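You operate a simulated robot arm through the tools that you are given. There is no shell and no other tool. Be economical: measure what you need, move in short steps, check, and stop when the job is done.

The job below is to be done with a simulated robot arm. You get a single attempt, and the scene is never put back.

TASK
The bypass test is done: vent the side box, take the weight out and slacken the spring to +0.
Fine: vent before you open the cover or slacken the spring; weight on the low stand; shut the cover; leave the vent open. Set down upright: what you pick out.

Only the result counts: the job must be done as asked and must still hold three seconds after the hand-in. Knocking over, shifting, dropping, spilling or breaking anything else fails it. A push-on lid holds only when it is set on centred and level and pressed home; a screw cap is set on level and turned clockwise until tight.

THE ROBOT
A 7-joint arm with a two-finger parallel gripper on a trunk, on a base that drives. Base frame: it is fixed to the floor where the robot stands at the start and does not move with it; the origin is under the middle of the robot, x ahead of it, y to its left, z up. Lengths are in m, angles in rad, forces in N, time in s.
With the tool pointing down near the work surface it reaches from about 0.16 to 0.56 m from the robot's upright axis, wherever it stands. Its first joint turns from -2.897 to 2.897 rad. Places, roughly: booster drain tap [0.2, 0.4, 0.2]; booster water cock [0.3, 0.1, 0.3]; clear half of the low stand [-0.6, -0.7, 0.4]; feed cock [0.6, 2.4, 0.3]; side box cover [0.5, 0, 0.5]; spring adjuster [0.5, 0, 0.5]; tank tap [0.5, 2.5, 0.2]; valve cup [0.5, 0, 0.4]; vent knob [0.5, 0, 0.3]. Payload 3.4 kg.
Tool frame: the origin (TCP) lies between the finger pads and is the grasp point; the fingertips stand 0.03 m ahead of it; z points along the fingers, y is the line along which they close. The gripper opens to 0.094 m. The fingers are 0.028 m wide and 0.01 m thick; the gripper's body (0.05 by 0.096 m) begins 0.055 m behind the TCP.
Orientation is that of the tool frame in the base frame, as a unit quaternion [x, y, z, w]. With the fingers straight down and closing along the base's y, the tool's x points along the base's -x, its y along +y and its z along -z.

THE INTERFACE
- The arm moves only by the tool move_arm. Its argument "steps" is a list of rows, each a list of 7 numbers: the shift along the tool's x, y, z in m, then the turn, a rotation vector about the tool's x, y, z in rad, then the finger opening in m, from 0 to 0.094. In form: [[x, y, z, rx, ry, rz, claw], ...]. A call has 1 to 12 rows; each row shifts and turns the commanded pose from where the row before left it, along the tool's axes as they then stand. Rows are played at 5 a second. More than 0.05 m and 0.15 rad between two rows, or a gripper value outside its range, and nothing of the call is played. A pose out of reach is approached as far as the arm can. The call stops where the force on the tool passes 90 N (or 10 N more than at its start, if that is more) or the arm is blocked; 0.2 s more then pass. Each finger travels about 0.072 m/s and halts on what it meets, pressing with about 22 N; the grip force reading is that of the motor and also rises with nothing between the fingers. The clock runs only during rows and for 0.2 s after the last one: add rows that do not move to give the fingers time. It gives the time, the measured TCP pose, the force on the tool (base axes), the opening and the grip force at its end, in the units of the frame above (readings bear some noise), with the torque about the TCP (base axes, N m) and any sound that the robot's microphone picked up, and new pictures: "pictures" is both (left out), scene, wrist or none.
- Cameras (640 x 400 px; columns grow to the right, rows downward): "scene" is now at [-0.022, 0.1105, 1.3326]; the picture's right is [-0.76, -0.65, 0.00], its down [-0.61, 0.71, -0.36] and it looks along [0.24, -0.27, -0.93] (base axes); focal length 265 px, centre (320, 200). "wrist" rides on the gripper at [0.076, 0.014, -0.102] in the tool frame; the picture's right is [-0.18, 0.98, 0.00], its down [-0.75, -0.14, -0.64] and it looks along [-0.63, -0.12, 0.77] (tool axes); focal length 243 px, centre (320, 200).
- raise_lower(by): slides the trunk up (or, below 0, down) by that many m; the arm and the scene camera ride with it, the base frame stays. It gives what a move gives, with no picture.
- steer(legs): drives the robot by 1 to 6 legs, each [ahead, left, turn to the left] in m, m and rad, along the robot's own axes; the way and the turn of a leg run together, so that a leg with both is an arc; at most 1.5 m and 3.142 rad a leg. The arm and the cameras ride along, it lands a little off, and it stops where it bumps. It gives what a move gives, and a new picture of the scene camera.
- pan_tilt(pan, tilt): turns the head with the scene camera to pan (to the left, within 2.705 rad either way) and tilt (down, from -0.506 to 1.204), counted from straight ahead of the robot. It gives what a move gives, and a new picture of the scene camera.
- pixel_to_xyz(camera, pixels): for up to 12 pixels [column, row] of the newest picture of that camera ("zoom" is the newest enlarged one), the place [x, y, z] in the base frame of the surface seen there, good to about 0.002 m. No time passes.
- inspect(camera, box): a new picture of the part [left, top, right, bottom] of that camera's present view, enlarged. No time passes.
- finish_job(): hands the job in; it is judged then, once.

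Keep the steps short. Do not move on a guess: measure, check each grasp and each placing, and mend mistakes. In all there are 80 turns and 260 pictures (those below and enlarged ones count). Leave the gripper open and the arm clear of the work at the hand-in unless told otherwise, and finish with a single line.

The tools are called after "Emit:" as name(argument=value, ...) on one line, values as JSON. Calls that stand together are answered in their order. move_arm: Moves the arm, as the interface text tells. Its arguments: {"type":"object","properties":{"steps":{"type":"array"},"pictures":{"type":"string","enum":["both","scene","wrist","none"]}},"required":["steps"]} The other tools are called the same way: raise_lower (by) slides the trunk up or down; steer (legs) drives the base; pan_tilt (pan, tilt) turns the head that bears the scene camera; pixel_to_xyz (camera, pixels) gives the place of the surface under pixels of a picture; inspect (camera, box) takes an enlarged picture of a part of a camera's view; finish_job () hands the job in.

At the start:

```text
time: 0.0
ee_pos: [0.3375, -0.0728, 0.8673]
orientation: [0.0, 1.0, 0.001, 0.0]
contact_force: [0.1, 0.4, -0.3]
moment: [-0.02, 0.02, 0.0]
grip_width: 0.0942
finger_force: 0.1
trunk travel left (down, up): [-0.025, 0.361]
robot x, y, heading: [0.0013, -0.0004, 0.0]
head pan, tilt: [-0.86, 1.201]
```

scene: 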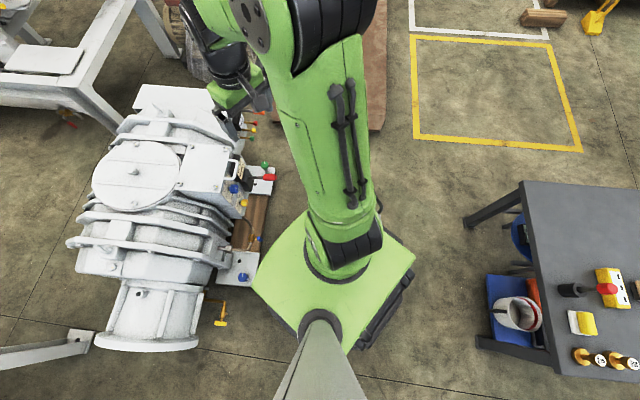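
wrist: 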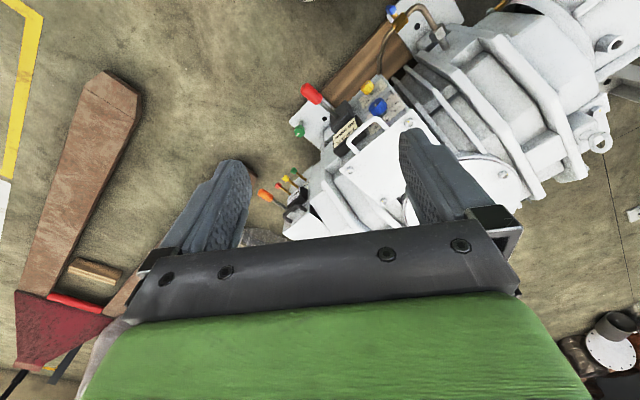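

I see the machine with the side box near wrist pixel (360,130). I'll enlarge both views of it.

Emit:
inspect(camera="wrist", box=[240, 60, 440, 220])

Emit:
inspect(camera="scene", box=[170, 130, 290, 300])

Emit:
inspect(camera="scene", box=[460, 180, 640, 390])

```text
2.50 times, centred on (340, 140) of wrist
```

zoom: 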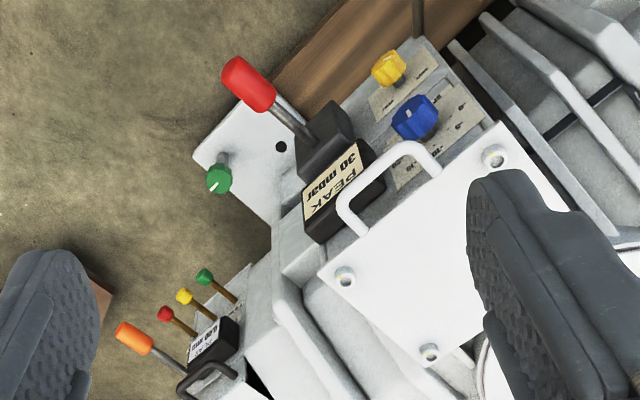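

```text
2.35 times, centred on (230, 215) of scene
```

zoom: 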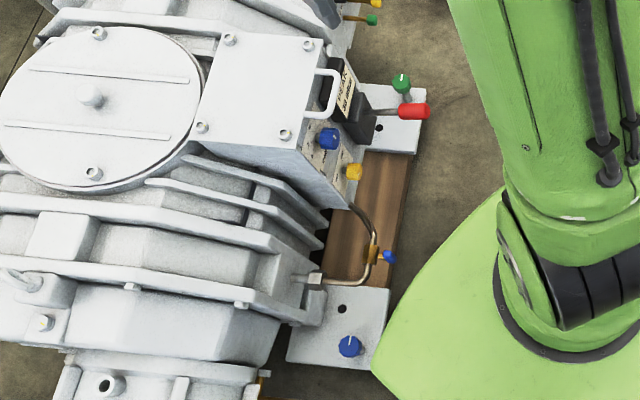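

```text
1.90 times, centred on (550, 285) of scene
```

zoom: 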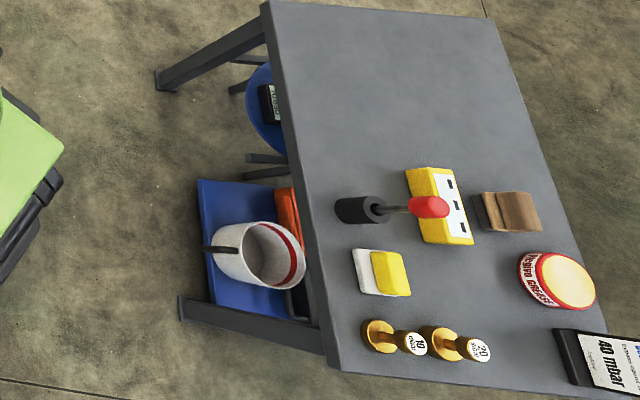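

I'll measure the cover corners, handle and knobs in the scene view, and enlarge the box face.

Emit:
pixel_to_xyz(camera="scene", pixels=[[183, 186], [222, 190], [268, 147], [228, 143], [240, 166], [232, 188], [243, 203], [264, 164], [272, 177], [249, 178], [248, 239], [242, 277]])

Emit:
inspect(camera="scene", box=[210, 150, 280, 220])

Emit:
inspect(camera="wrist", box=[320, 65, 410, 135])

```text
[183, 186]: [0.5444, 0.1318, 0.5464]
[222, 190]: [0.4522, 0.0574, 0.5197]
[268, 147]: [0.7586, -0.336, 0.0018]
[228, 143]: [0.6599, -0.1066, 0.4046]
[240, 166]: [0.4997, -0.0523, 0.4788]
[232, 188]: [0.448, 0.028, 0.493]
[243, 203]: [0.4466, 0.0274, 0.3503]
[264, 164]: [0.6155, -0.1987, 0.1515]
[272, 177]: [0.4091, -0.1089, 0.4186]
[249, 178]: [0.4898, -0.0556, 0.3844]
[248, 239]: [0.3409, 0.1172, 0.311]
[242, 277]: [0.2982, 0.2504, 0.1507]
```

```text
5.71 times, centred on (245, 185) of scene
```

zoom: 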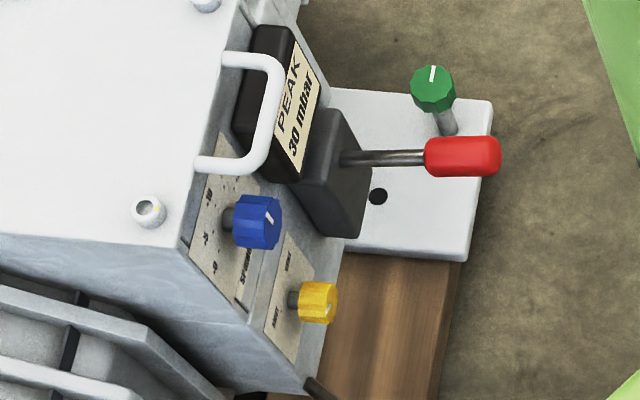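

```text
5.71 times, centred on (365, 100) of wrist
```

zoom: 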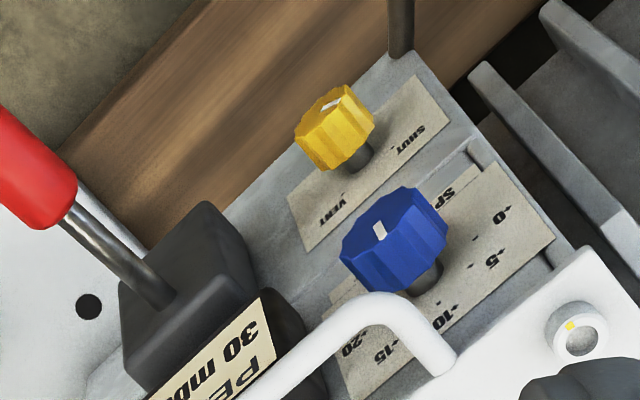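

Yellow knob is marked SHUT/VENT, blue is SPRING +0…+20. I'll measure the stand and look around before driving.

Emit:
pixel_to_xyz(camera="scene", pixels=[[525, 185], [600, 187], [560, 250], [560, 365], [495, 335], [510, 360], [595, 360], [490, 270], [610, 288]])

Emit:
pan_tilt(pan=-2.2, tilt=0.8)

Emit:
pan_tilt(pan=2.5, tilt=0.8)

Emit:
pan_tilt(pan=0.0, tilt=1.0)

```text
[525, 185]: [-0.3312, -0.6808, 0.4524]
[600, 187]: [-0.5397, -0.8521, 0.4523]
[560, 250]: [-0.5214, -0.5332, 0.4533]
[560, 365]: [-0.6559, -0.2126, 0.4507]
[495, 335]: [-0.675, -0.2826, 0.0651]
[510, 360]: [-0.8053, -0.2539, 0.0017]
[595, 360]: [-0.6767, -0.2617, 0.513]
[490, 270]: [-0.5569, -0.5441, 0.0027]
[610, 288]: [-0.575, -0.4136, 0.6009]
```

```text
time: 1.5
ee_pos: [0.3371, -0.0741, 0.8671]
orientation: [0.0, 1.0, 0.0, 0.001]
contact_force: [0.2, -1.0, -0.2]
moment: [0.0, 0.01, -0.02]
grip_width: 0.0942
finger_force: 0.1
trunk travel left (down, up): [-0.025, 0.361]
robot x, y, heading: [-0.0012, -0.0002, -0.001]
head pan, tilt: [-2.201, 0.799]
```

scene: 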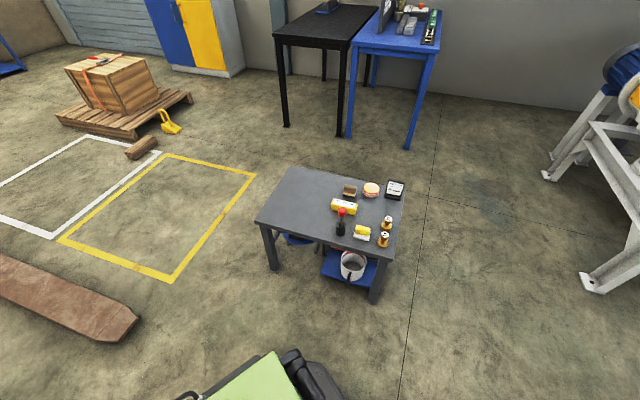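

```text
time: 5.2
ee_pos: [0.3378, -0.0744, 0.8669]
orientation: [-0.001, 1.0, 0.0, 0.001]
contact_force: [-0.1, 0.3, 0.2]
moment: [0.0, 0.03, 0.0]
grip_width: 0.0939
finger_force: 0.1
trunk travel left (down, up): [-0.025, 0.361]
robot x, y, heading: [-0.0041, -0.004, 0.003]
head pan, tilt: [2.499, 0.799]
```

scene: 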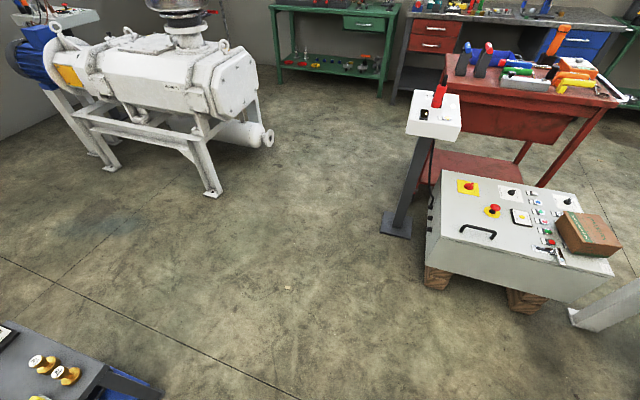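

```text
time: 7.5
ee_pos: [0.3362, -0.0733, 0.8664]
orientation: [0.0, 1.0, 0.0, 0.0]
contact_force: [0.3, 0.7, 0.5]
moment: [0.02, 0.02, -0.04]
grip_width: 0.0941
finger_force: 0.1
trunk travel left (down, up): [-0.025, 0.361]
robot x, y, heading: [-0.0, -0.0008, 0.001]
head pan, tilt: [0.0, 1.0]
```

scene: 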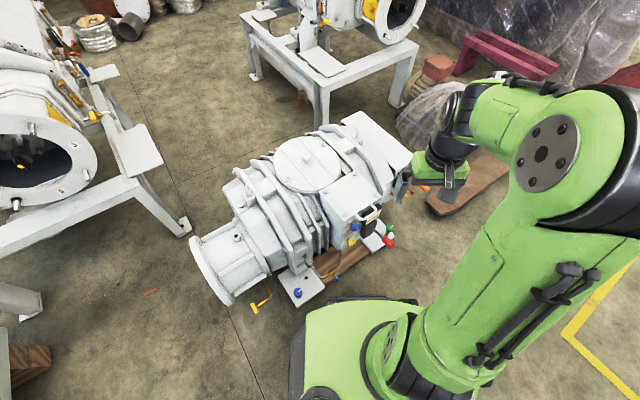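

I'll enlarge the box from this view and measure the panel to get its orientation.

Emit:
inspect(camera="scene", box=[310, 160, 410, 280])

Emit:
inspect(camera="wrist", box=[320, 65, 410, 135])

Emit:
pixel_to_xyz(camera="zoom", pixels=[[305, 225], [430, 95], [355, 110], [335, 105], [330, 180], [535, 240], [370, 360], [390, 240], [380, 232], [425, 270], [345, 390], [510, 180]])

```text
3.33 times, centred on (360, 220) of scene
```

zoom: 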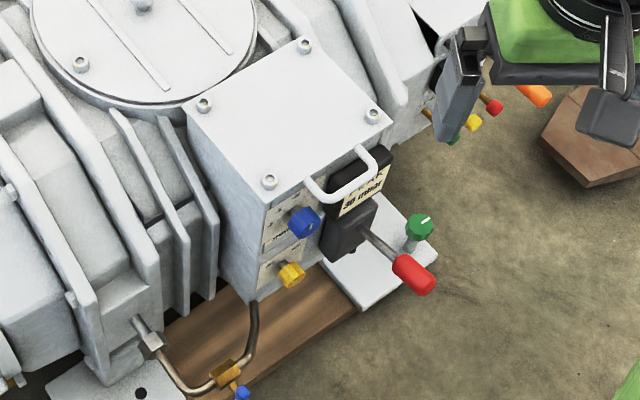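

```text
5.71 times, centred on (365, 100) of wrist
```

zoom: 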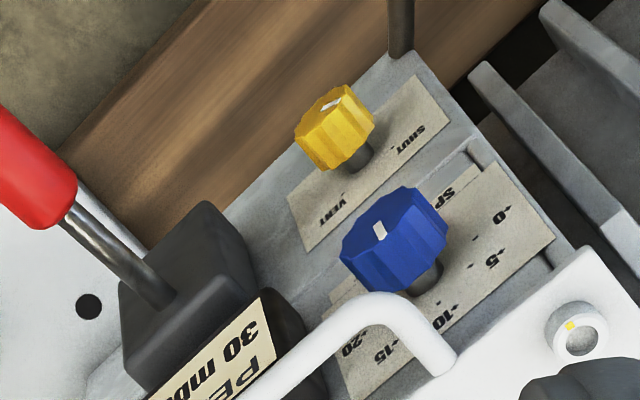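

```text
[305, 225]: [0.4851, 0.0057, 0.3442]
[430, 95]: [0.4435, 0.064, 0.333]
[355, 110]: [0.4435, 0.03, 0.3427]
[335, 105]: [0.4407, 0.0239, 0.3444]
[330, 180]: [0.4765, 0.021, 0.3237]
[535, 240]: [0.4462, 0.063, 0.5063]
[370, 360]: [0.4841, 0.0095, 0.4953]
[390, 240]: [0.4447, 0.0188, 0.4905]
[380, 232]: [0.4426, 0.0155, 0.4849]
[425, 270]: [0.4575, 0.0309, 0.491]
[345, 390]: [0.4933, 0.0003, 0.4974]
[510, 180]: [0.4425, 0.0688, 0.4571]
```

The box face is vertical, its outward normal about (-0.815,-0.58), i.e. approach yaw ≈0.62 rad. I'll back away sideways to (0,-0.3) and turn to face the panel squarely.

Emit:
steer(legs=[[0, -0.3, 0], [0, 0, 0.618]])

```text
time: 11.2
ee_pos: [0.3183, -0.1646, 0.8661]
orientation: [-0.303, 0.953, 0.0, 0.0]
contact_force: [0.0, 0.1, 0.7]
moment: [0.02, -0.04, -0.01]
grip_width: 0.0941
finger_force: 0.0
trunk travel left (down, up): [-0.025, 0.361]
robot x, y, heading: [-0.0001, -0.3015, 0.624]
head pan, tilt: [0.0, 1.0]
```

scene: 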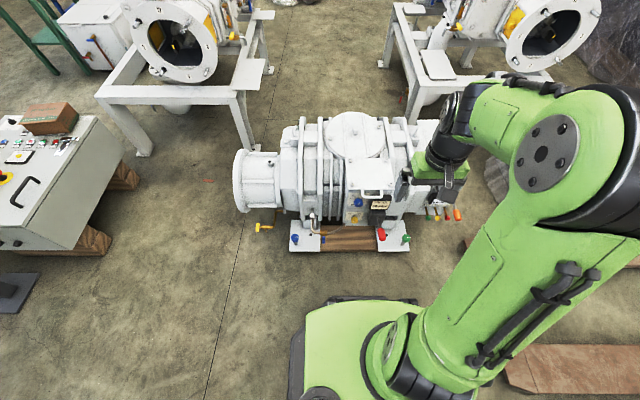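

The robot stands square. Next I'll push the tool 0.12 m ahead at height and pitch it to point at the panel.

Emit:
move_arm(steps=[[-0.04, 0, 0, 0, 0, 0, 0.06], [-0.04, 0, 0, 0, -0.1428, 0, 0.06], [-0.04, 0, 0, 0, -0.1428, 0, 0.06], [0, 0, 0, 0, -0.1428, 0, 0.06], [0, 0, 0, 0, -0.1428, 0, 0.06], [0, 0, 0, 0, -0.1428, 0, 0.06], [0, 0, 0, 0, -0.1428, 0, 0.06], [0, 0, 0, 0, -0.1428, 0, 0.06], [0, 0, 0, 0, -0.1428, 0, 0.06], [0, 0, 0, 0, -0.1428, 0, 0.06], [0, 0, 0, 0, -0.1428, 0, 0.06], [0, 0, 0, 0, -0.1428, 0, 0.06]], pictures="none")

Emit:
move_arm(steps=[[0, 0, 0, 0, 0, 0.1428, 0.06], [0, 0, 0, 0, 0, 0.1428, 0.06], [0, 0, 0, 0, 0, 0.1428, 0.06], [0, 0, 0, 0, 0, 0.1428, 0.06], [0, 0, 0, 0, 0, 0.1428, 0.06], [0, 0, 0, 0, 0, 0.1428, 0.06], [0, 0, 0, 0, 0, 0.1428, 0.06], [0, 0, 0, 0, 0, 0.1428, 0.06], [0, 0, 0, 0, 0, 0.1428, 0.06], [0, 0, 0, 0, 0, 0.1428, 0.06], [0, 0, 0, 0, 0, 0.1428, 0.06]])

```text
time: 14.0
ee_pos: [0.4177, -0.0972, 0.9022]
orientation: [-0.276, 0.638, 0.151, 0.702]
contact_force: [-0.3, -0.1, -0.1]
moment: [-0.03, 0.02, -0.03]
grip_width: 0.0599
finger_force: 0.0
trunk travel left (down, up): [-0.025, 0.361]
robot x, y, heading: [-0.0005, -0.2961, 0.616]
head pan, tilt: [0.0, 1.0]
stopped in row 12: the arm was blocked; the commanded pose is now the measured one
```

```text
time: 16.4
ee_pos: [0.4172, -0.0971, 0.9029]
orientation: [0.258, 0.647, 0.604, 0.387]
contact_force: [-0.3, 0.0, -0.2]
moment: [0.0, 0.03, 0.02]
grip_width: 0.06
finger_force: 0.0
trunk travel left (down, up): [-0.025, 0.361]
robot x, y, heading: [0.0002, -0.2941, 0.619]
head pan, tilt: [0.0, 1.0]
```

scene: 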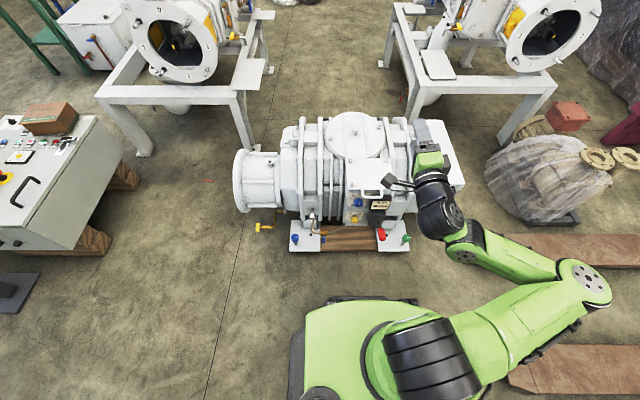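
wrist: 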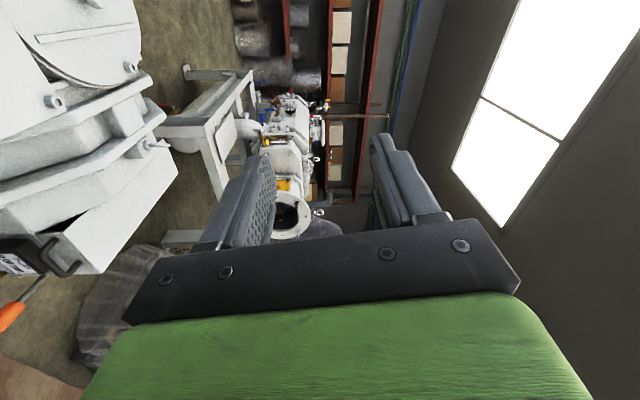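

Tool z is now (0.81,0.58,0.03), nearly square to the panel. I'll straighten the roll, shift left 0.08 m, back a little, and descend partway to view the panel.

Emit:
move_arm(steps=[[0, 0, 0, 0.03, 0, 0.1, 0.06], [0, 0, 0, 0, 0, 0.09, 0.06], [0.043, 0, -0.02, 0, 0, 0, 0.06], [0.043, 0, -0.02, 0, 0, 0, 0.06], [0, -0.05, 0, 0, 0, 0, 0.06], [0, -0.05, 0, 0, 0, 0, 0.06], [0, -0.05, 0, 0, 0, 0, 0.06], [0, -0.05, 0, 0, 0, 0, 0.06], [0, -0.05, 0, 0, 0, 0, 0.06], [0, -0.05, 0, 0, 0, 0, 0.06], [0, -0.05, 0, 0, 0, 0, 0.06]])

```text
time: 18.8
ee_pos: [0.3755, -0.0434, 0.571]
orientation: [0.332, 0.644, 0.613, 0.314]
contact_force: [-1.0, 0.4, -0.3]
moment: [-0.02, -0.01, 0.02]
grip_width: 0.06
finger_force: 0.0
out of reach, approached as far as the arm can: row 3, 4, 5, 8, 9
trunk travel left (down, up): [-0.025, 0.361]
robot x, y, heading: [-0.0034, -0.3022, 0.621]
head pan, tilt: [0.0, 1.0]
```

scene: 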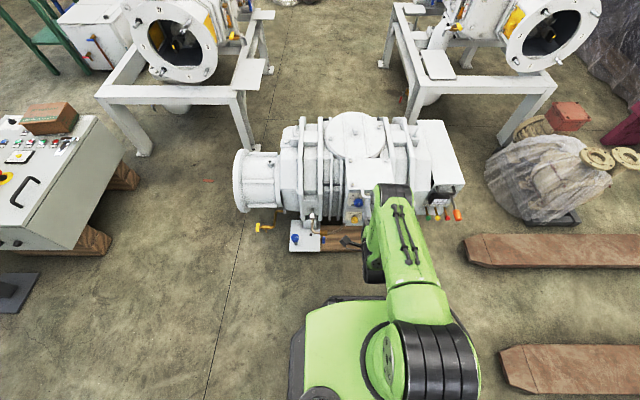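
wrist: 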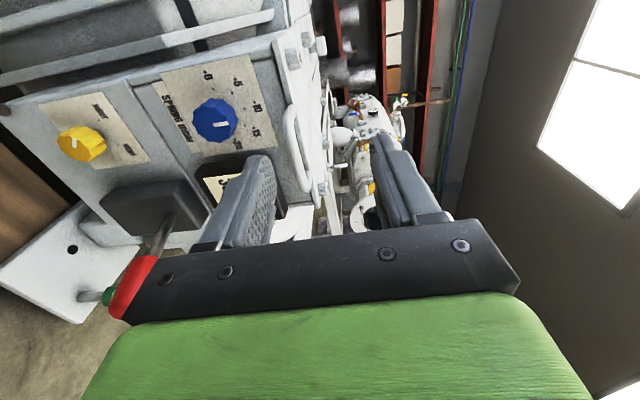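

I have a good side view of the panel: vent knob at (82,145), spring knob at (214,120). I'll enlarge and measure.

Emit:
inspect(camera="wrist", box=[40, 50, 300, 210])

Emit:
pixel_to_xyz(camera="zoom", pixels=[[90, 225], [435, 175], [230, 175], [180, 270], [395, 80], [530, 230], [520, 70], [250, 110], [620, 200], [600, 290], [545, 30]])

```text
2.46 times, centred on (170, 130) of wrist
```

zoom: 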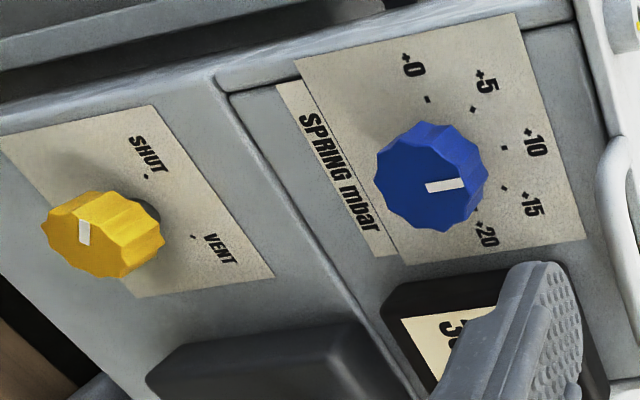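

```text
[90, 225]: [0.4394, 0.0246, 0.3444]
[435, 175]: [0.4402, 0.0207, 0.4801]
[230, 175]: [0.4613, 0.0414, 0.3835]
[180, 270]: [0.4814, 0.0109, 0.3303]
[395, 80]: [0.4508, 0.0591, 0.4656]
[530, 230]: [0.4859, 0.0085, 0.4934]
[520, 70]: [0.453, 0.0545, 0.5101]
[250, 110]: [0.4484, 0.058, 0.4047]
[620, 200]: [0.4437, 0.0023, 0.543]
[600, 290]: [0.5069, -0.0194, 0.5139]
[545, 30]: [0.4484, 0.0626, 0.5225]
```

I'll measure the scale ticks and knob fronts to get knob axes and angles.

Emit:
pixel_to_xyz(camera="zoom", pixels=[[147, 175], [193, 237], [427, 100], [473, 109], [503, 148], [503, 187], [478, 208], [428, 187], [464, 184], [83, 222], [83, 240], [65, 215]])

Emit:
inspect(camera="wrist", box=[50, 80, 130, 180])

Emit:
inspect(camera="wrist", box=[180, 60, 270, 160])

```text
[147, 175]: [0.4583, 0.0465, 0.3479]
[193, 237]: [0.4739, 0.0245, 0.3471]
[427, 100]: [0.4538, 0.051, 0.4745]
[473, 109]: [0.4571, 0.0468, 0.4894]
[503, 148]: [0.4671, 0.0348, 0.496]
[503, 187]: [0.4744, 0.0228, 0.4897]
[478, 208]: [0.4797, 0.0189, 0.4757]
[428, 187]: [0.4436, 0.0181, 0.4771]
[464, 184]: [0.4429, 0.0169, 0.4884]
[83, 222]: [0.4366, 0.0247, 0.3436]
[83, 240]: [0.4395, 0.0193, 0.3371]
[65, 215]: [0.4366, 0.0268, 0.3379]
```

```text
4.00 times, centred on (90, 130) of wrist
```

zoom: 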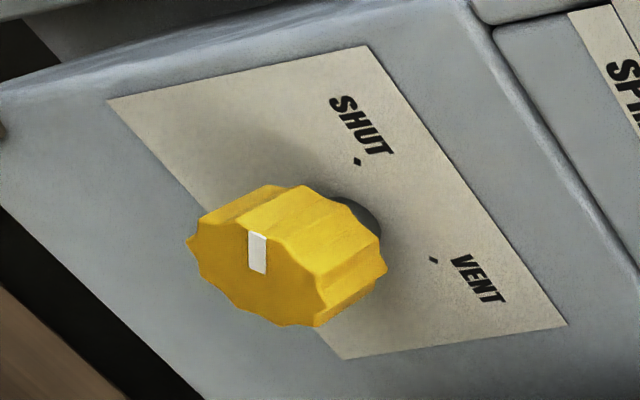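

```text
4.00 times, centred on (225, 110) of wrist
```

zoom: 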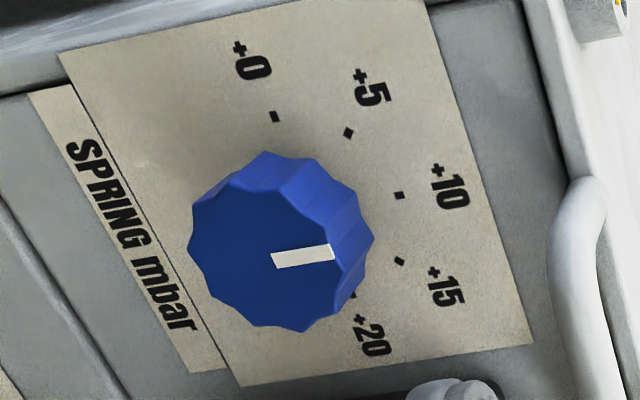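

Blue knob axis: z≈0.475, now at +10 (straight up); +0 is straight left. Vent axis: z≈0.334, pointer on SHUT (up-left), VENT up-right: a 90° clockwise turn (+z tool). I'll level the tool, descend in front of the vent knob, then roll −45°.

Emit:
move_arm(steps=[[0.012, 0, 0, -0.05, 0, 0, 0.06], [0, -0.048, 0, 0, 0, 0, 0.06], [0, -0.048, 0, 0, 0, 0, 0.06], [0, -0.048, 0, 0, 0, 0, 0.06], [0, -0.048, 0, 0, 0, 0, 0.06], [0, -0.045, 0, 0, 0, 0, 0.06], [0, 0, 0, 0, 0, -0.145, 0.06], [0, 0, 0, 0, 0, -0.145, 0.06], [0, 0, 0, 0, 0, -0.145, 0.06], [0, 0, 0, 0, 0, -0.145, 0.06], [0, 0, 0, 0, 0, -0.145, 0.06]])

```text
time: 21.2
ee_pos: [0.3752, -0.0279, 0.4649]
orientation: [0.08, 0.704, 0.471, 0.526]
contact_force: [-0.4, -0.4, 0.3]
moment: [-0.01, -0.01, 0.01]
grip_width: 0.0601
finger_force: 0.0
out of reach, approached as far as the arm can: row 1, 4, 5, 6
trunk travel left (down, up): [-0.025, 0.361]
robot x, y, heading: [-0.0027, -0.2992, 0.617]
head pan, tilt: [0.0, 1.0]
```

scene: 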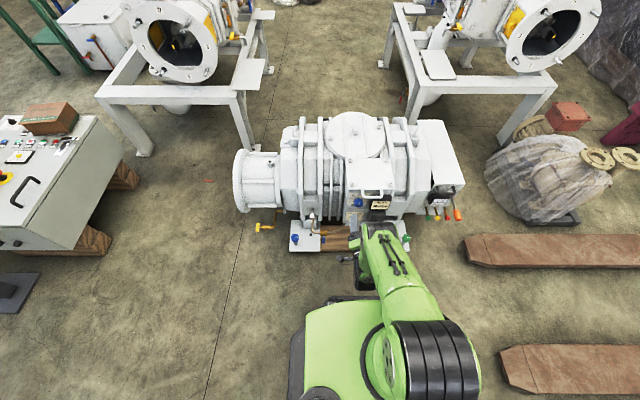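
wrist: 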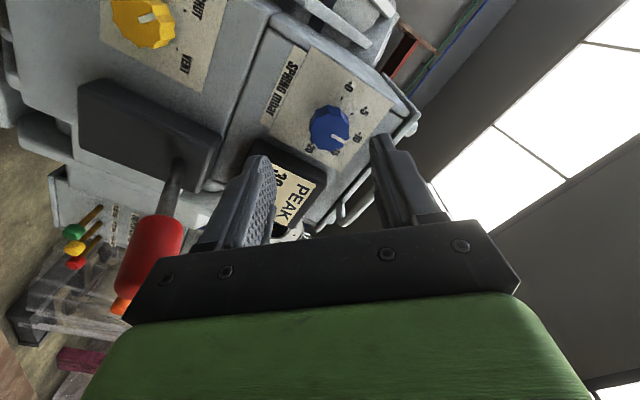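

The panel-facing pose can't go lower than z≈0.465 (wrist limits), but the vent knob is at 0.334. I'll retract, point the tool down again, and come at the panel from the robot's left side with the tool turned sideways to the arm.

Emit:
move_arm(steps=[[0, 0, -0.03, 0, 0, 0.145, 0.06], [0, 0, 0, 0, 0, 0.145, 0.06], [0, 0, 0, 0, 0, 0.145, 0.06], [0, 0, 0, 0, 0, 0.145, 0.06], [0, 0, 0, 0, 0, 0.145, 0.06], [0, 0.05, 0, 0, 0, 0, 0.06], [0, 0.05, 0, 0, 0, 0, 0.06], [0, 0.05, 0, 0, 0, 0, 0.06], [0, 0.05, 0, 0, 0, 0, 0.06], [0, 0.05, 0, 0, 0, 0, 0.06], [0, 0.05, 0, 0, 0, 0, 0.06], [0, 0.05, 0, 0, 0, 0, 0.06]], pictures="none")

Emit:
move_arm(steps=[[0, 0, 0, 0.145, 0, 0, 0.06], [0, 0, 0, 0.145, 0, 0, 0.06], [0, 0, 0, 0.145, 0, 0, 0.06], [0, 0, 0, 0.145, 0, 0, 0.06], [0, 0, 0, 0.145, 0, 0, 0.06], [0, 0, 0, 0.145, 0, 0, 0.06], [0, 0, 0, 0.145, 0, 0, 0.06], [0, 0, 0, 0.145, 0, 0, 0.06], [0, 0, 0, 0.145, 0, 0, 0.06], [0, 0, 0, 0.145, 0, 0, 0.06], [0, 0, 0, 0.12, 0, 0, 0.06]], pictures="none")

Emit:
steer(legs=[[0, 0, -0.618], [-0.13, 0.35, 0]])

```text
time: 23.8
ee_pos: [0.3845, -0.0292, 0.8454]
orientation: [0.325, 0.63, 0.627, 0.323]
contact_force: [-0.2, 0.2, 0.4]
moment: [0.02, -0.01, 0.0]
grip_width: 0.0604
finger_force: 0.0
out of reach, approached as far as the arm can: row 1, 7
trunk travel left (down, up): [-0.025, 0.361]
robot x, y, heading: [0.0022, -0.3006, 0.618]
head pan, tilt: [0.0, 1.0]
```

```text
time: 26.2
ee_pos: [0.3861, -0.0293, 0.8458]
orientation: [0.459, 0.889, -0.003, -0.001]
contact_force: [0.0, 0.5, 0.4]
moment: [0.01, -0.02, -0.01]
grip_width: 0.0602
finger_force: 0.1
trunk travel left (down, up): [-0.025, 0.361]
robot x, y, heading: [-0.0, -0.3011, 0.613]
head pan, tilt: [0.0, 1.0]
```

```text
time: 30.3
ee_pos: [0.3404, 0.0497, 0.8445]
orientation: [0.708, 0.706, -0.001, -0.001]
contact_force: [0.1, 1.0, 0.4]
moment: [0.01, 0.01, -0.02]
grip_width: 0.0598
finger_force: 0.0
trunk travel left (down, up): [-0.025, 0.361]
robot x, y, heading: [-0.1277, 0.0523, -0.005]
head pan, tilt: [0.0, 1.0]
```

scene: 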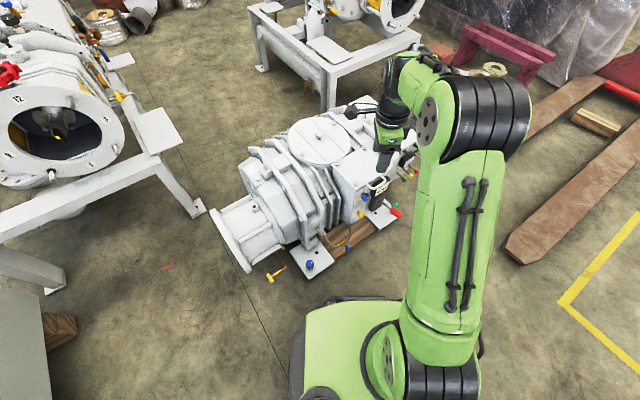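

Now tool-down at (0.34,0.05). I'll go to about (0.30,-0.10,0.75) and tip the tool sideways toward +y.

Emit:
move_arm(steps=[[-0.0375, -0.01, 0.025, 0, 0, 0, 0.06], [-0.0375, -0.01, 0.025, 0, 0, 0, 0.06], [-0.0375, -0.01, 0.025, 0, 0, 0, 0.06], [-0.0375, -0.01, 0.025, 0, 0, 0, 0.06], [0, 0, 0, 0, 0.1428, 0, 0.06], [0, 0, 0, 0, 0.1428, 0, 0.06], [0, 0, 0, 0, 0.1428, 0, 0.06], [0, 0, 0, 0, 0.1428, 0, 0.06], [0, 0, 0, 0, 0.1428, 0, 0.06], [0, 0, 0, 0, 0.1428, 0, 0.06], [0, 0, 0, 0, 0.1428, 0, 0.06], [0, 0, 0, 0, 0.1428, 0, 0.06]], pictures="none")

Emit:
move_arm(steps=[[0, 0, 0, 0, 0.1428, 0, 0.06], [0, 0, 0, 0, 0.1428, 0, 0.06], [0, 0, 0, 0, 0.1428, 0, 0.06], [0, 0, 0, -0.136, 0, 0, 0.06], [0, 0, 0, -0.136, 0, 0, 0.06], [0, 0, 0, -0.136, 0, 0, 0.06], [0, 0, 0, -0.136, 0, 0, 0.06], [0, 0, 0, -0.136, 0, 0, 0.06], [0, 0, 0, -0.136, 0, 0, 0.06], [0, 0, 0, -0.136, 0, 0, 0.06]])

```text
time: 32.9
ee_pos: [0.301, -0.101, 0.745]
orientation: [0.596, 0.592, 0.384, -0.383]
contact_force: [-1.2, 1.1, -0.4]
moment: [-0.01, -0.01, -0.03]
grip_width: 0.06
finger_force: 0.1
trunk travel left (down, up): [-0.025, 0.361]
robot x, y, heading: [-0.1299, 0.0528, -0.008]
head pan, tilt: [0.0, 1.0]
```

```text
time: 35.1
ee_pos: [0.3003, -0.1014, 0.7447]
orientation: [0.675, 0.213, 0.673, -0.215]
contact_force: [0.5, 0.0, 0.8]
moment: [-0.03, 0.04, 0.0]
grip_width: 0.06
finger_force: 0.0
trunk travel left (down, up): [-0.025, 0.361]
robot x, y, heading: [-0.1298, 0.0508, -0.008]
head pan, tilt: [0.0, 1.0]
```

scene: 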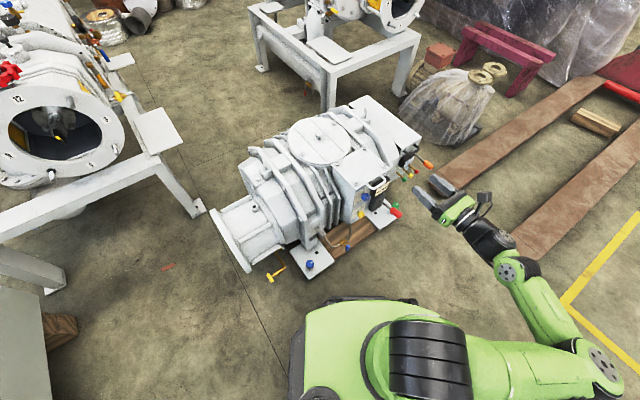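
wrist: 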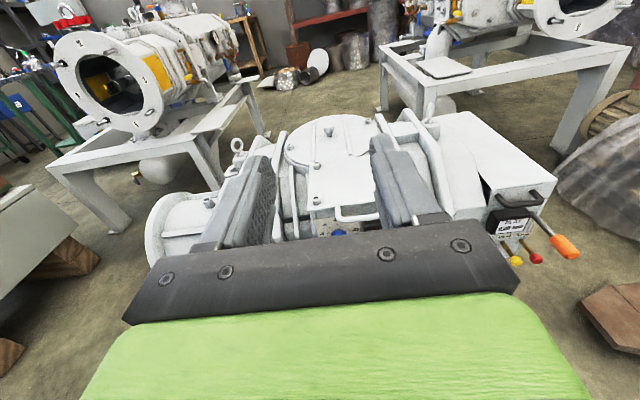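

Tool is exactly square to the panel at t-offset −0.257. I'll shift 0.015 left and descend in front of the vent knob, well back from the panel.

Emit:
move_arm(steps=[[0, -0.015, 0, 0, 0, 0, 0.06], [-0.045, 0, 0, 0, 0, 0, 0.06], [-0.045, 0, 0, 0, 0, 0, 0.06], [-0.045, 0, 0, 0, 0, 0, 0.06], [-0.045, 0, 0, 0, 0, 0, 0.06], [-0.045, 0, 0, 0, 0, 0, 0.06], [-0.045, 0, 0, 0, 0, 0, 0.06], [-0.045, 0, 0, 0, 0, 0, 0.06]])

```text
time: 36.9
ee_pos: [0.2897, -0.0903, 0.5534]
orientation: [0.675, 0.215, 0.673, -0.215]
contact_force: [-0.2, -0.7, 0.3]
moment: [-0.01, 0.0, 0.03]
grip_width: 0.0602
finger_force: 0.0
out of reach, approached as far as the arm can: row 6, 7, 8
trunk travel left (down, up): [-0.025, 0.361]
robot x, y, heading: [-0.1335, 0.0531, -0.009]
head pan, tilt: [0.0, 1.0]
```

scene: 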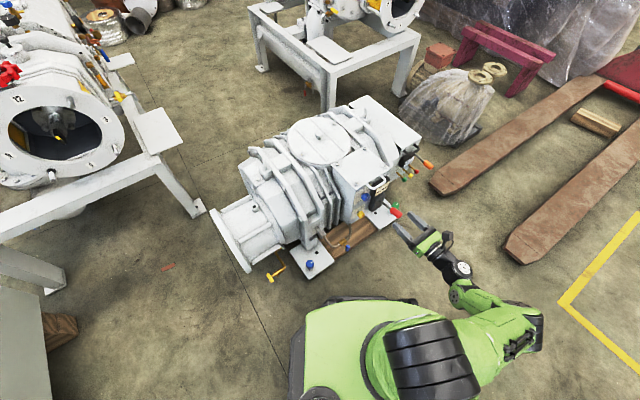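
wrist: 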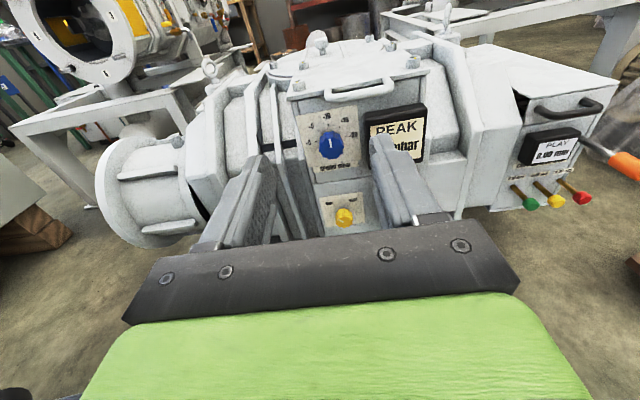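

Reach stops at z≈0.553 here. I'll go ahead 0.09 m (tips still short of the panel) and try descending again.

Emit:
move_arm(steps=[[0, 0, 0.03, 0, 0, 0, 0.06], [0, 0, 0.03, 0, 0, 0, 0.06], [0, 0, 0.03, 0, 0, 0, 0.06], [-0.04, 0, 0, 0, 0, 0, 0.06], [-0.04, 0, 0, 0, 0, 0, 0.06], [-0.04, 0, 0, 0, 0, 0, 0.06], [-0.04, 0, 0, 0, 0, 0, 0.06]])

```text
time: 38.5
ee_pos: [0.3546, -0.0338, 0.5509]
orientation: [0.675, 0.214, 0.673, -0.214]
contact_force: [-0.2, 1.2, -0.6]
moment: [0.03, -0.05, 0.0]
grip_width: 0.06
finger_force: 0.0
out of reach, approached as far as the arm can: row 4, 5, 6, 7
trunk travel left (down, up): [-0.025, 0.361]
robot x, y, heading: [-0.129, 0.0519, -0.004]
head pan, tilt: [0.0, 1.0]
```

scene: 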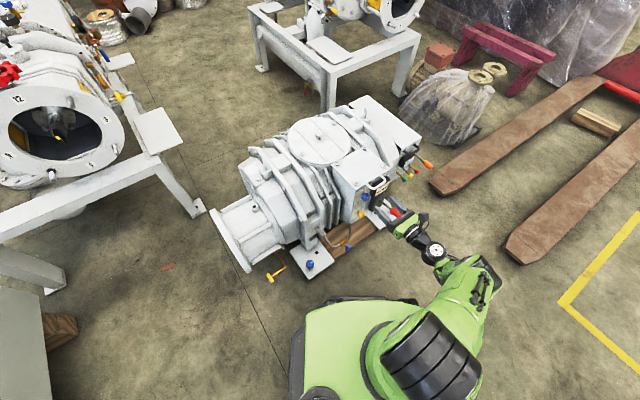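
wrist: 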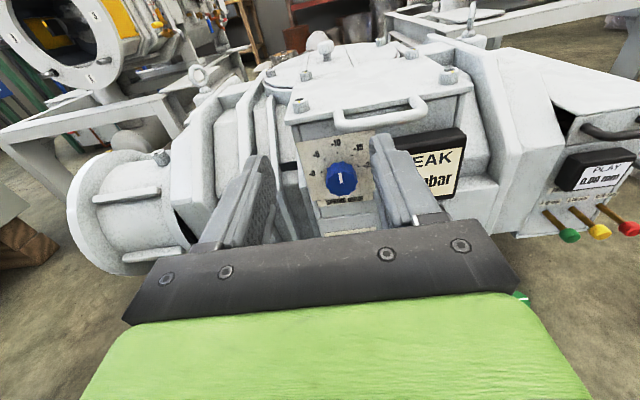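

I'll measure the arm's own links to understand what limits it.

Emit:
pixel_to_xyz(camera="scene", pixels=[[400, 350], [440, 320], [490, 280], [465, 270], [437, 249], [425, 235], [410, 222], [330, 330]])

Emit:
inspect(camera="scene", box=[290, 170, 530, 400])

```text
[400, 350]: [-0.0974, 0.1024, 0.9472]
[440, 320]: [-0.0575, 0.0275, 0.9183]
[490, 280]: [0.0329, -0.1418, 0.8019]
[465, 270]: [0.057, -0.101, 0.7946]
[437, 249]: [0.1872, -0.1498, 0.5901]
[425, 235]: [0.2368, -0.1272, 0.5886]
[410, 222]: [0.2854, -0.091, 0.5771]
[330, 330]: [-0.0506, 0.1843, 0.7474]
```

```text
1.74 times, centred on (410, 285) of scene
```

zoom: 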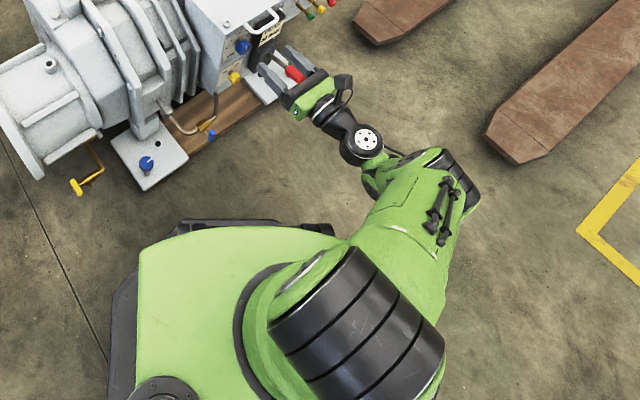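

Upper arm seems at its limit. I'll lower the trunk by 0.024, pitch the tool 30° downward and test descending; the knob can be turned with a tilted tool since the pads stay parallel to its axis.

Emit:
raise_lower(by=-0.024)

Emit:
move_arm(steps=[[0, 0, 0, 0, -0.131, 0, 0.06], [0, 0, 0, 0, -0.131, 0, 0.06], [0, 0, 0, 0, -0.131, 0, 0.06], [0, 0, 0, 0, -0.131, 0, 0.06], [-0.0346, 0, 0.02, 0, 0, 0, 0.06], [-0.0346, 0, 0.02, 0, 0, 0, 0.06], [-0.0346, 0, 0.02, 0, 0, 0, 0.06], [-0.0346, 0, 0.02, 0, 0, 0, 0.06]])

```text
time: 39.2
ee_pos: [0.3543, -0.0341, 0.528]
orientation: [0.675, 0.214, 0.673, -0.215]
contact_force: [-0.5, 0.3, 0.5]
moment: [0.02, 0.0, -0.03]
grip_width: 0.0601
finger_force: 0.1
trunk travel left (down, up): [-0.001, 0.385]
robot x, y, heading: [-0.1299, 0.0547, -0.003]
head pan, tilt: [0.0, 1.0]
```

```text
time: 41.0
ee_pos: [0.3536, -0.035, 0.3982]
orientation: [0.827, 0.262, 0.475, -0.151]
contact_force: [-0.1, -0.2, -1.0]
moment: [0.0, 0.01, -0.04]
grip_width: 0.0598
finger_force: 0.1
out of reach, approached as far as the arm can: row 8
trunk travel left (down, up): [-0.001, 0.385]
robot x, y, heading: [-0.1263, 0.0548, -0.01]
head pan, tilt: [0.0, 1.0]
```

scene: 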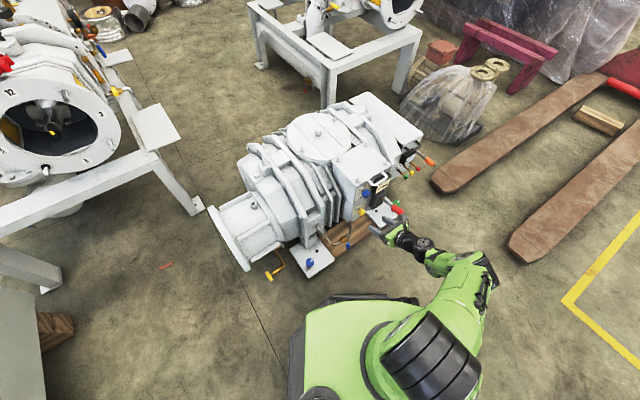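
wrist: 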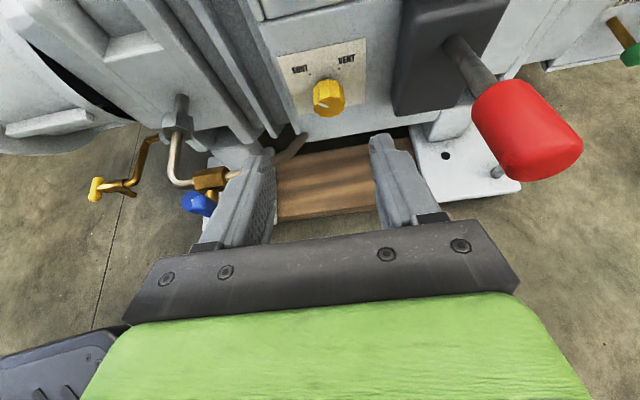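

At 30° pitch z reached 0.398. I'll pitch to 45°, go down to knob height 0.334, shift 8 mm right, and swing the hand 45° leftward about the knob axis direction, staying clear of it.

Emit:
move_arm(steps=[[0, 0, 0, 0, -0.131, 0, 0.06], [0, 0, 0, 0, -0.131, 0, 0.06], [-0.0226, 0.004, 0.0226, 0, 0, 0, 0.06], [-0.0226, 0.004, 0.0226, 0, 0, 0, 0.06], [0, 0, 0, -0.0926, 0, -0.0926, 0.06], [0, 0, 0, -0.0926, 0, -0.0926, 0.06], [0, 0, 0, -0.0926, 0, -0.0926, 0.06], [0, 0, 0, -0.0926, 0, -0.0926, 0.06], [0, 0, 0, -0.0926, 0, -0.0926, 0.06], [0, 0, 0, -0.0926, 0, -0.0926, 0.06]])

```text
time: 43.2
ee_pos: [0.3539, -0.0408, 0.341]
orientation: [0.779, 0.395, 0.435, 0.22]
contact_force: [0.4, -0.5, 0.0]
moment: [0.01, -0.02, 0.01]
grip_width: 0.0598
finger_force: 0.1
out of reach, approached as far as the arm can: row 4, 10
trunk travel left (down, up): [-0.001, 0.385]
robot x, y, heading: [-0.1299, 0.0565, -0.004]
head pan, tilt: [0.0, 1.0]
```

scene: 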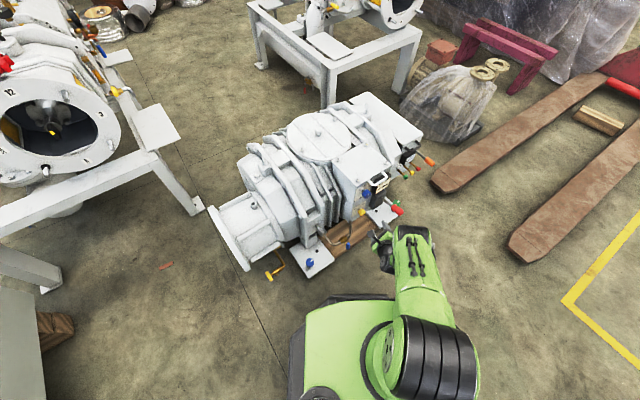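
wrist: 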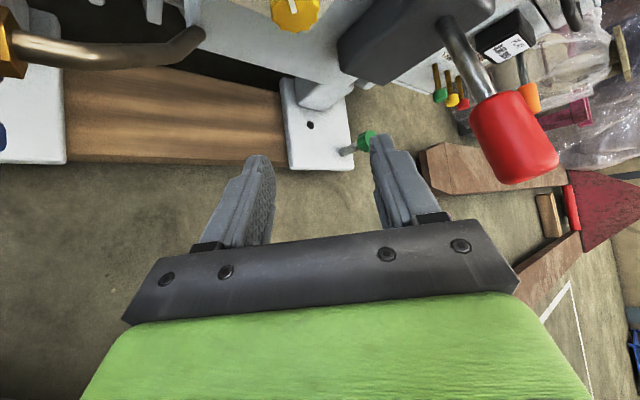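

The pose works: closing axis is perpendicular to the knob axis, tool 46° off it. I'll advance 0.08 m along the knob axis and check.

Emit:
move_arm(steps=[[0.0288, -0.0014, 0.0278, 0, 0, 0, 0.06], [0.0288, -0.0014, 0.0278, 0, 0, 0, 0.06]])

Emit:
inspect(camera="wrist", box=[180, 50, 460, 250])

```text
time: 43.8
ee_pos: [0.4198, 0.0029, 0.3548]
orientation: [0.77, 0.398, 0.442, 0.23]
contact_force: [-0.7, -0.7, 0.2]
moment: [0.0, -0.01, -0.01]
grip_width: 0.06
finger_force: 0.1
out of reach, approached as far as the arm can: row 1
trunk travel left (down, up): [-0.001, 0.385]
robot x, y, heading: [-0.1311, 0.0554, -0.006]
head pan, tilt: [0.0, 1.0]
```

scene: 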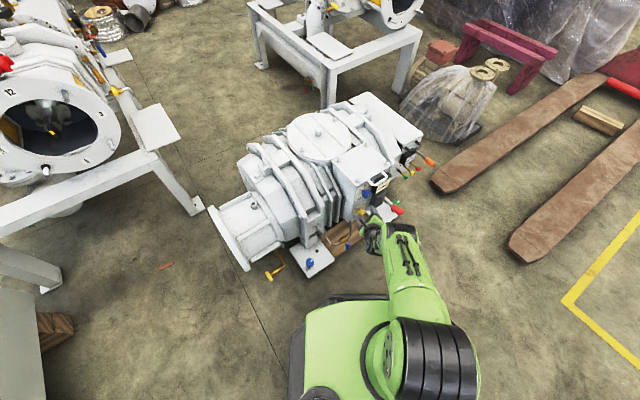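
wrist: 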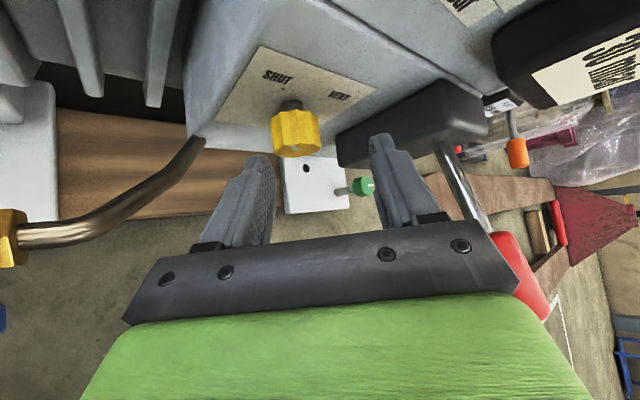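

```text
2.00 times, centred on (320, 150) of wrist
```

zoom: 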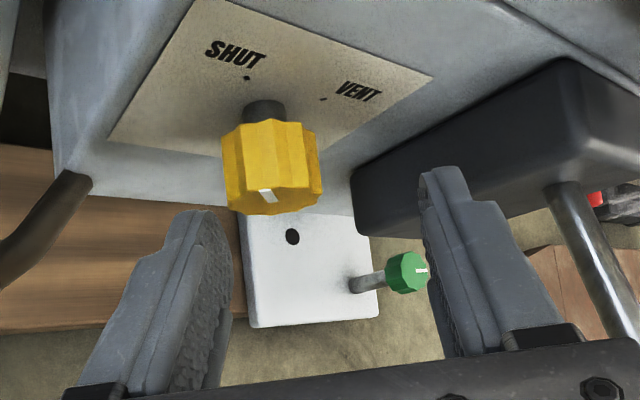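

z is 0.355, 16 mm too high (reach). I'll narrow the fingers slightly, pitch 0.1 rad steeper and lower.

Emit:
move_arm(steps=[[0, 0, 0, 0, -0.1, 0, 0.052], [-0.006, -0.014, 0.006, 0, 0, 0, 0.052], [0, 0, 0, 0, 0, 0, 0.052]], pictures="wrist")

Emit:
inspect(camera="wrist", box=[180, 50, 460, 250])

```text
time: 44.6
ee_pos: [0.418, 0.0054, 0.3462]
orientation: [0.791, 0.387, 0.403, 0.25]
contact_force: [-0.8, 0.3, 0.4]
moment: [-0.01, 0.01, 0.01]
grip_width: 0.0518
finger_force: 0.0
out of reach, approached as far as the arm can: row 2
trunk travel left (down, up): [-0.001, 0.385]
robot x, y, heading: [-0.1327, 0.0529, -0.009]
head pan, tilt: [0.0, 1.0]
```

wrist: 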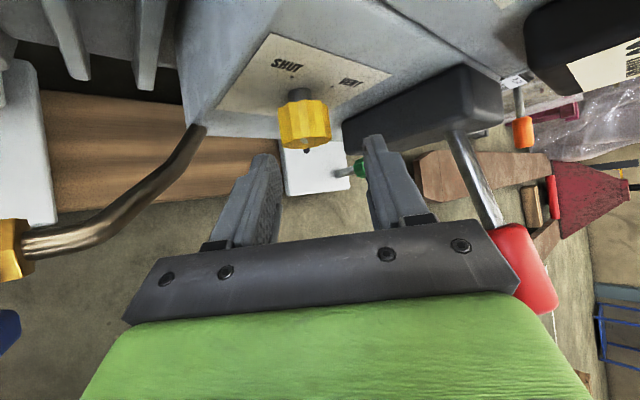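

```text
2.00 times, centred on (320, 150) of wrist
```

zoom: 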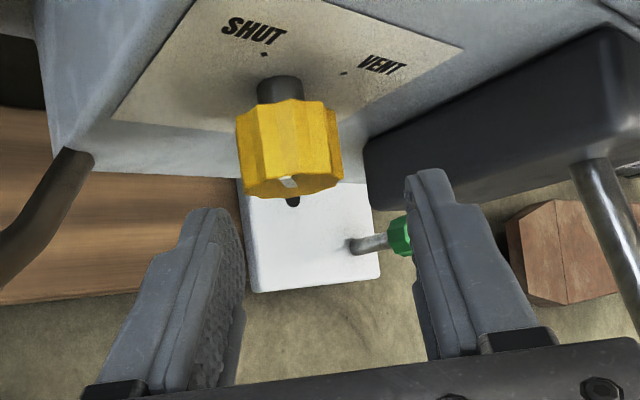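

Now z 0.346; placing the TCP slightly up-left of the axis lets the finger ends straddle the knob. I'll advance 21 mm along the axis with a small left shift, without closing.

Emit:
move_arm(steps=[[0.0095, -0.0058, 0.0049, 0, 0, 0, 0.052], [0.0096, 0, 0.0049, 0, 0, 0, 0.052]], pictures="wrist")

Emit:
inspect(camera="wrist", box=[180, 50, 460, 250])

```text
time: 45.2
ee_pos: [0.4367, 0.0232, 0.3532]
orientation: [0.791, 0.387, 0.403, 0.25]
contact_force: [-0.5, -0.1, -0.3]
moment: [-0.01, 0.02, 0.03]
grip_width: 0.0518
finger_force: 0.1
out of reach, approached as far as the arm can: row 1
trunk travel left (down, up): [-0.001, 0.385]
robot x, y, heading: [-0.1298, 0.056, -0.002]
head pan, tilt: [0.0, 1.0]
```

wrist: 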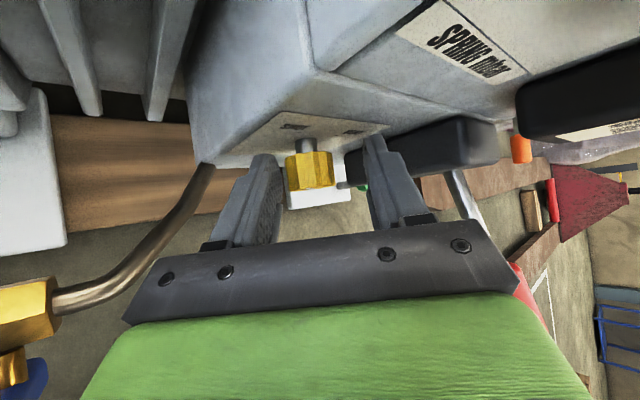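

```text
2.00 times, centred on (320, 150) of wrist
```

zoom: 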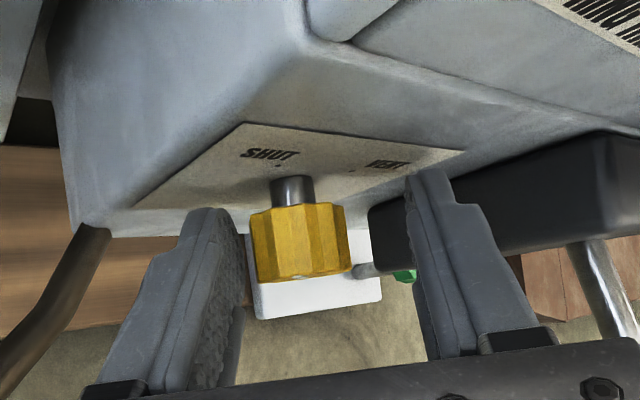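

Knob sits between the finger ends but 9 mm toward the left finger (−Y). I'll shift −Y by 8.5 mm.

Emit:
move_arm(steps=[[0, -0.0045, 0, 0, 0, 0, 0.052], [0, -0.0045, 0, 0, 0, 0, 0.052]], pictures="wrist")

Emit:
inspect(camera="wrist", box=[180, 50, 460, 250])

```text
time: 45.8
ee_pos: [0.4354, 0.027, 0.3525]
orientation: [0.791, 0.386, 0.403, 0.25]
contact_force: [-1.5, -8.1, -0.6]
moment: [0.12, 0.01, -0.36]
grip_width: 0.0539
finger_force: 1.7
out of reach, approached as far as the arm can: row 1
trunk travel left (down, up): [-0.001, 0.385]
robot x, y, heading: [-0.1303, 0.0572, -0.003]
head pan, tilt: [0.0, 1.0]
```

wrist: 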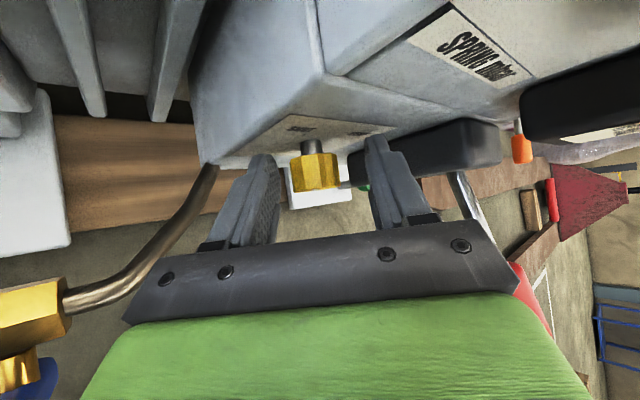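

```text
2.00 times, centred on (320, 150) of wrist
```

zoom: 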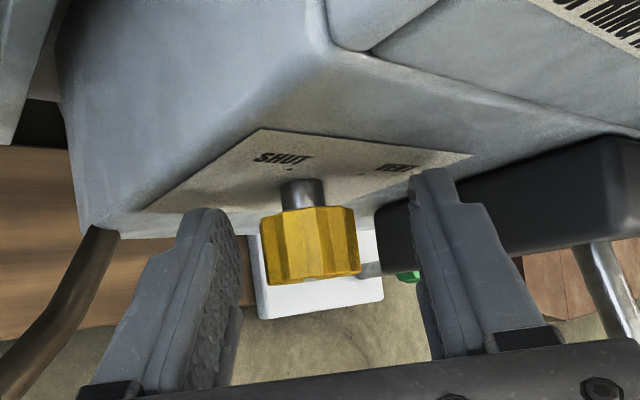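

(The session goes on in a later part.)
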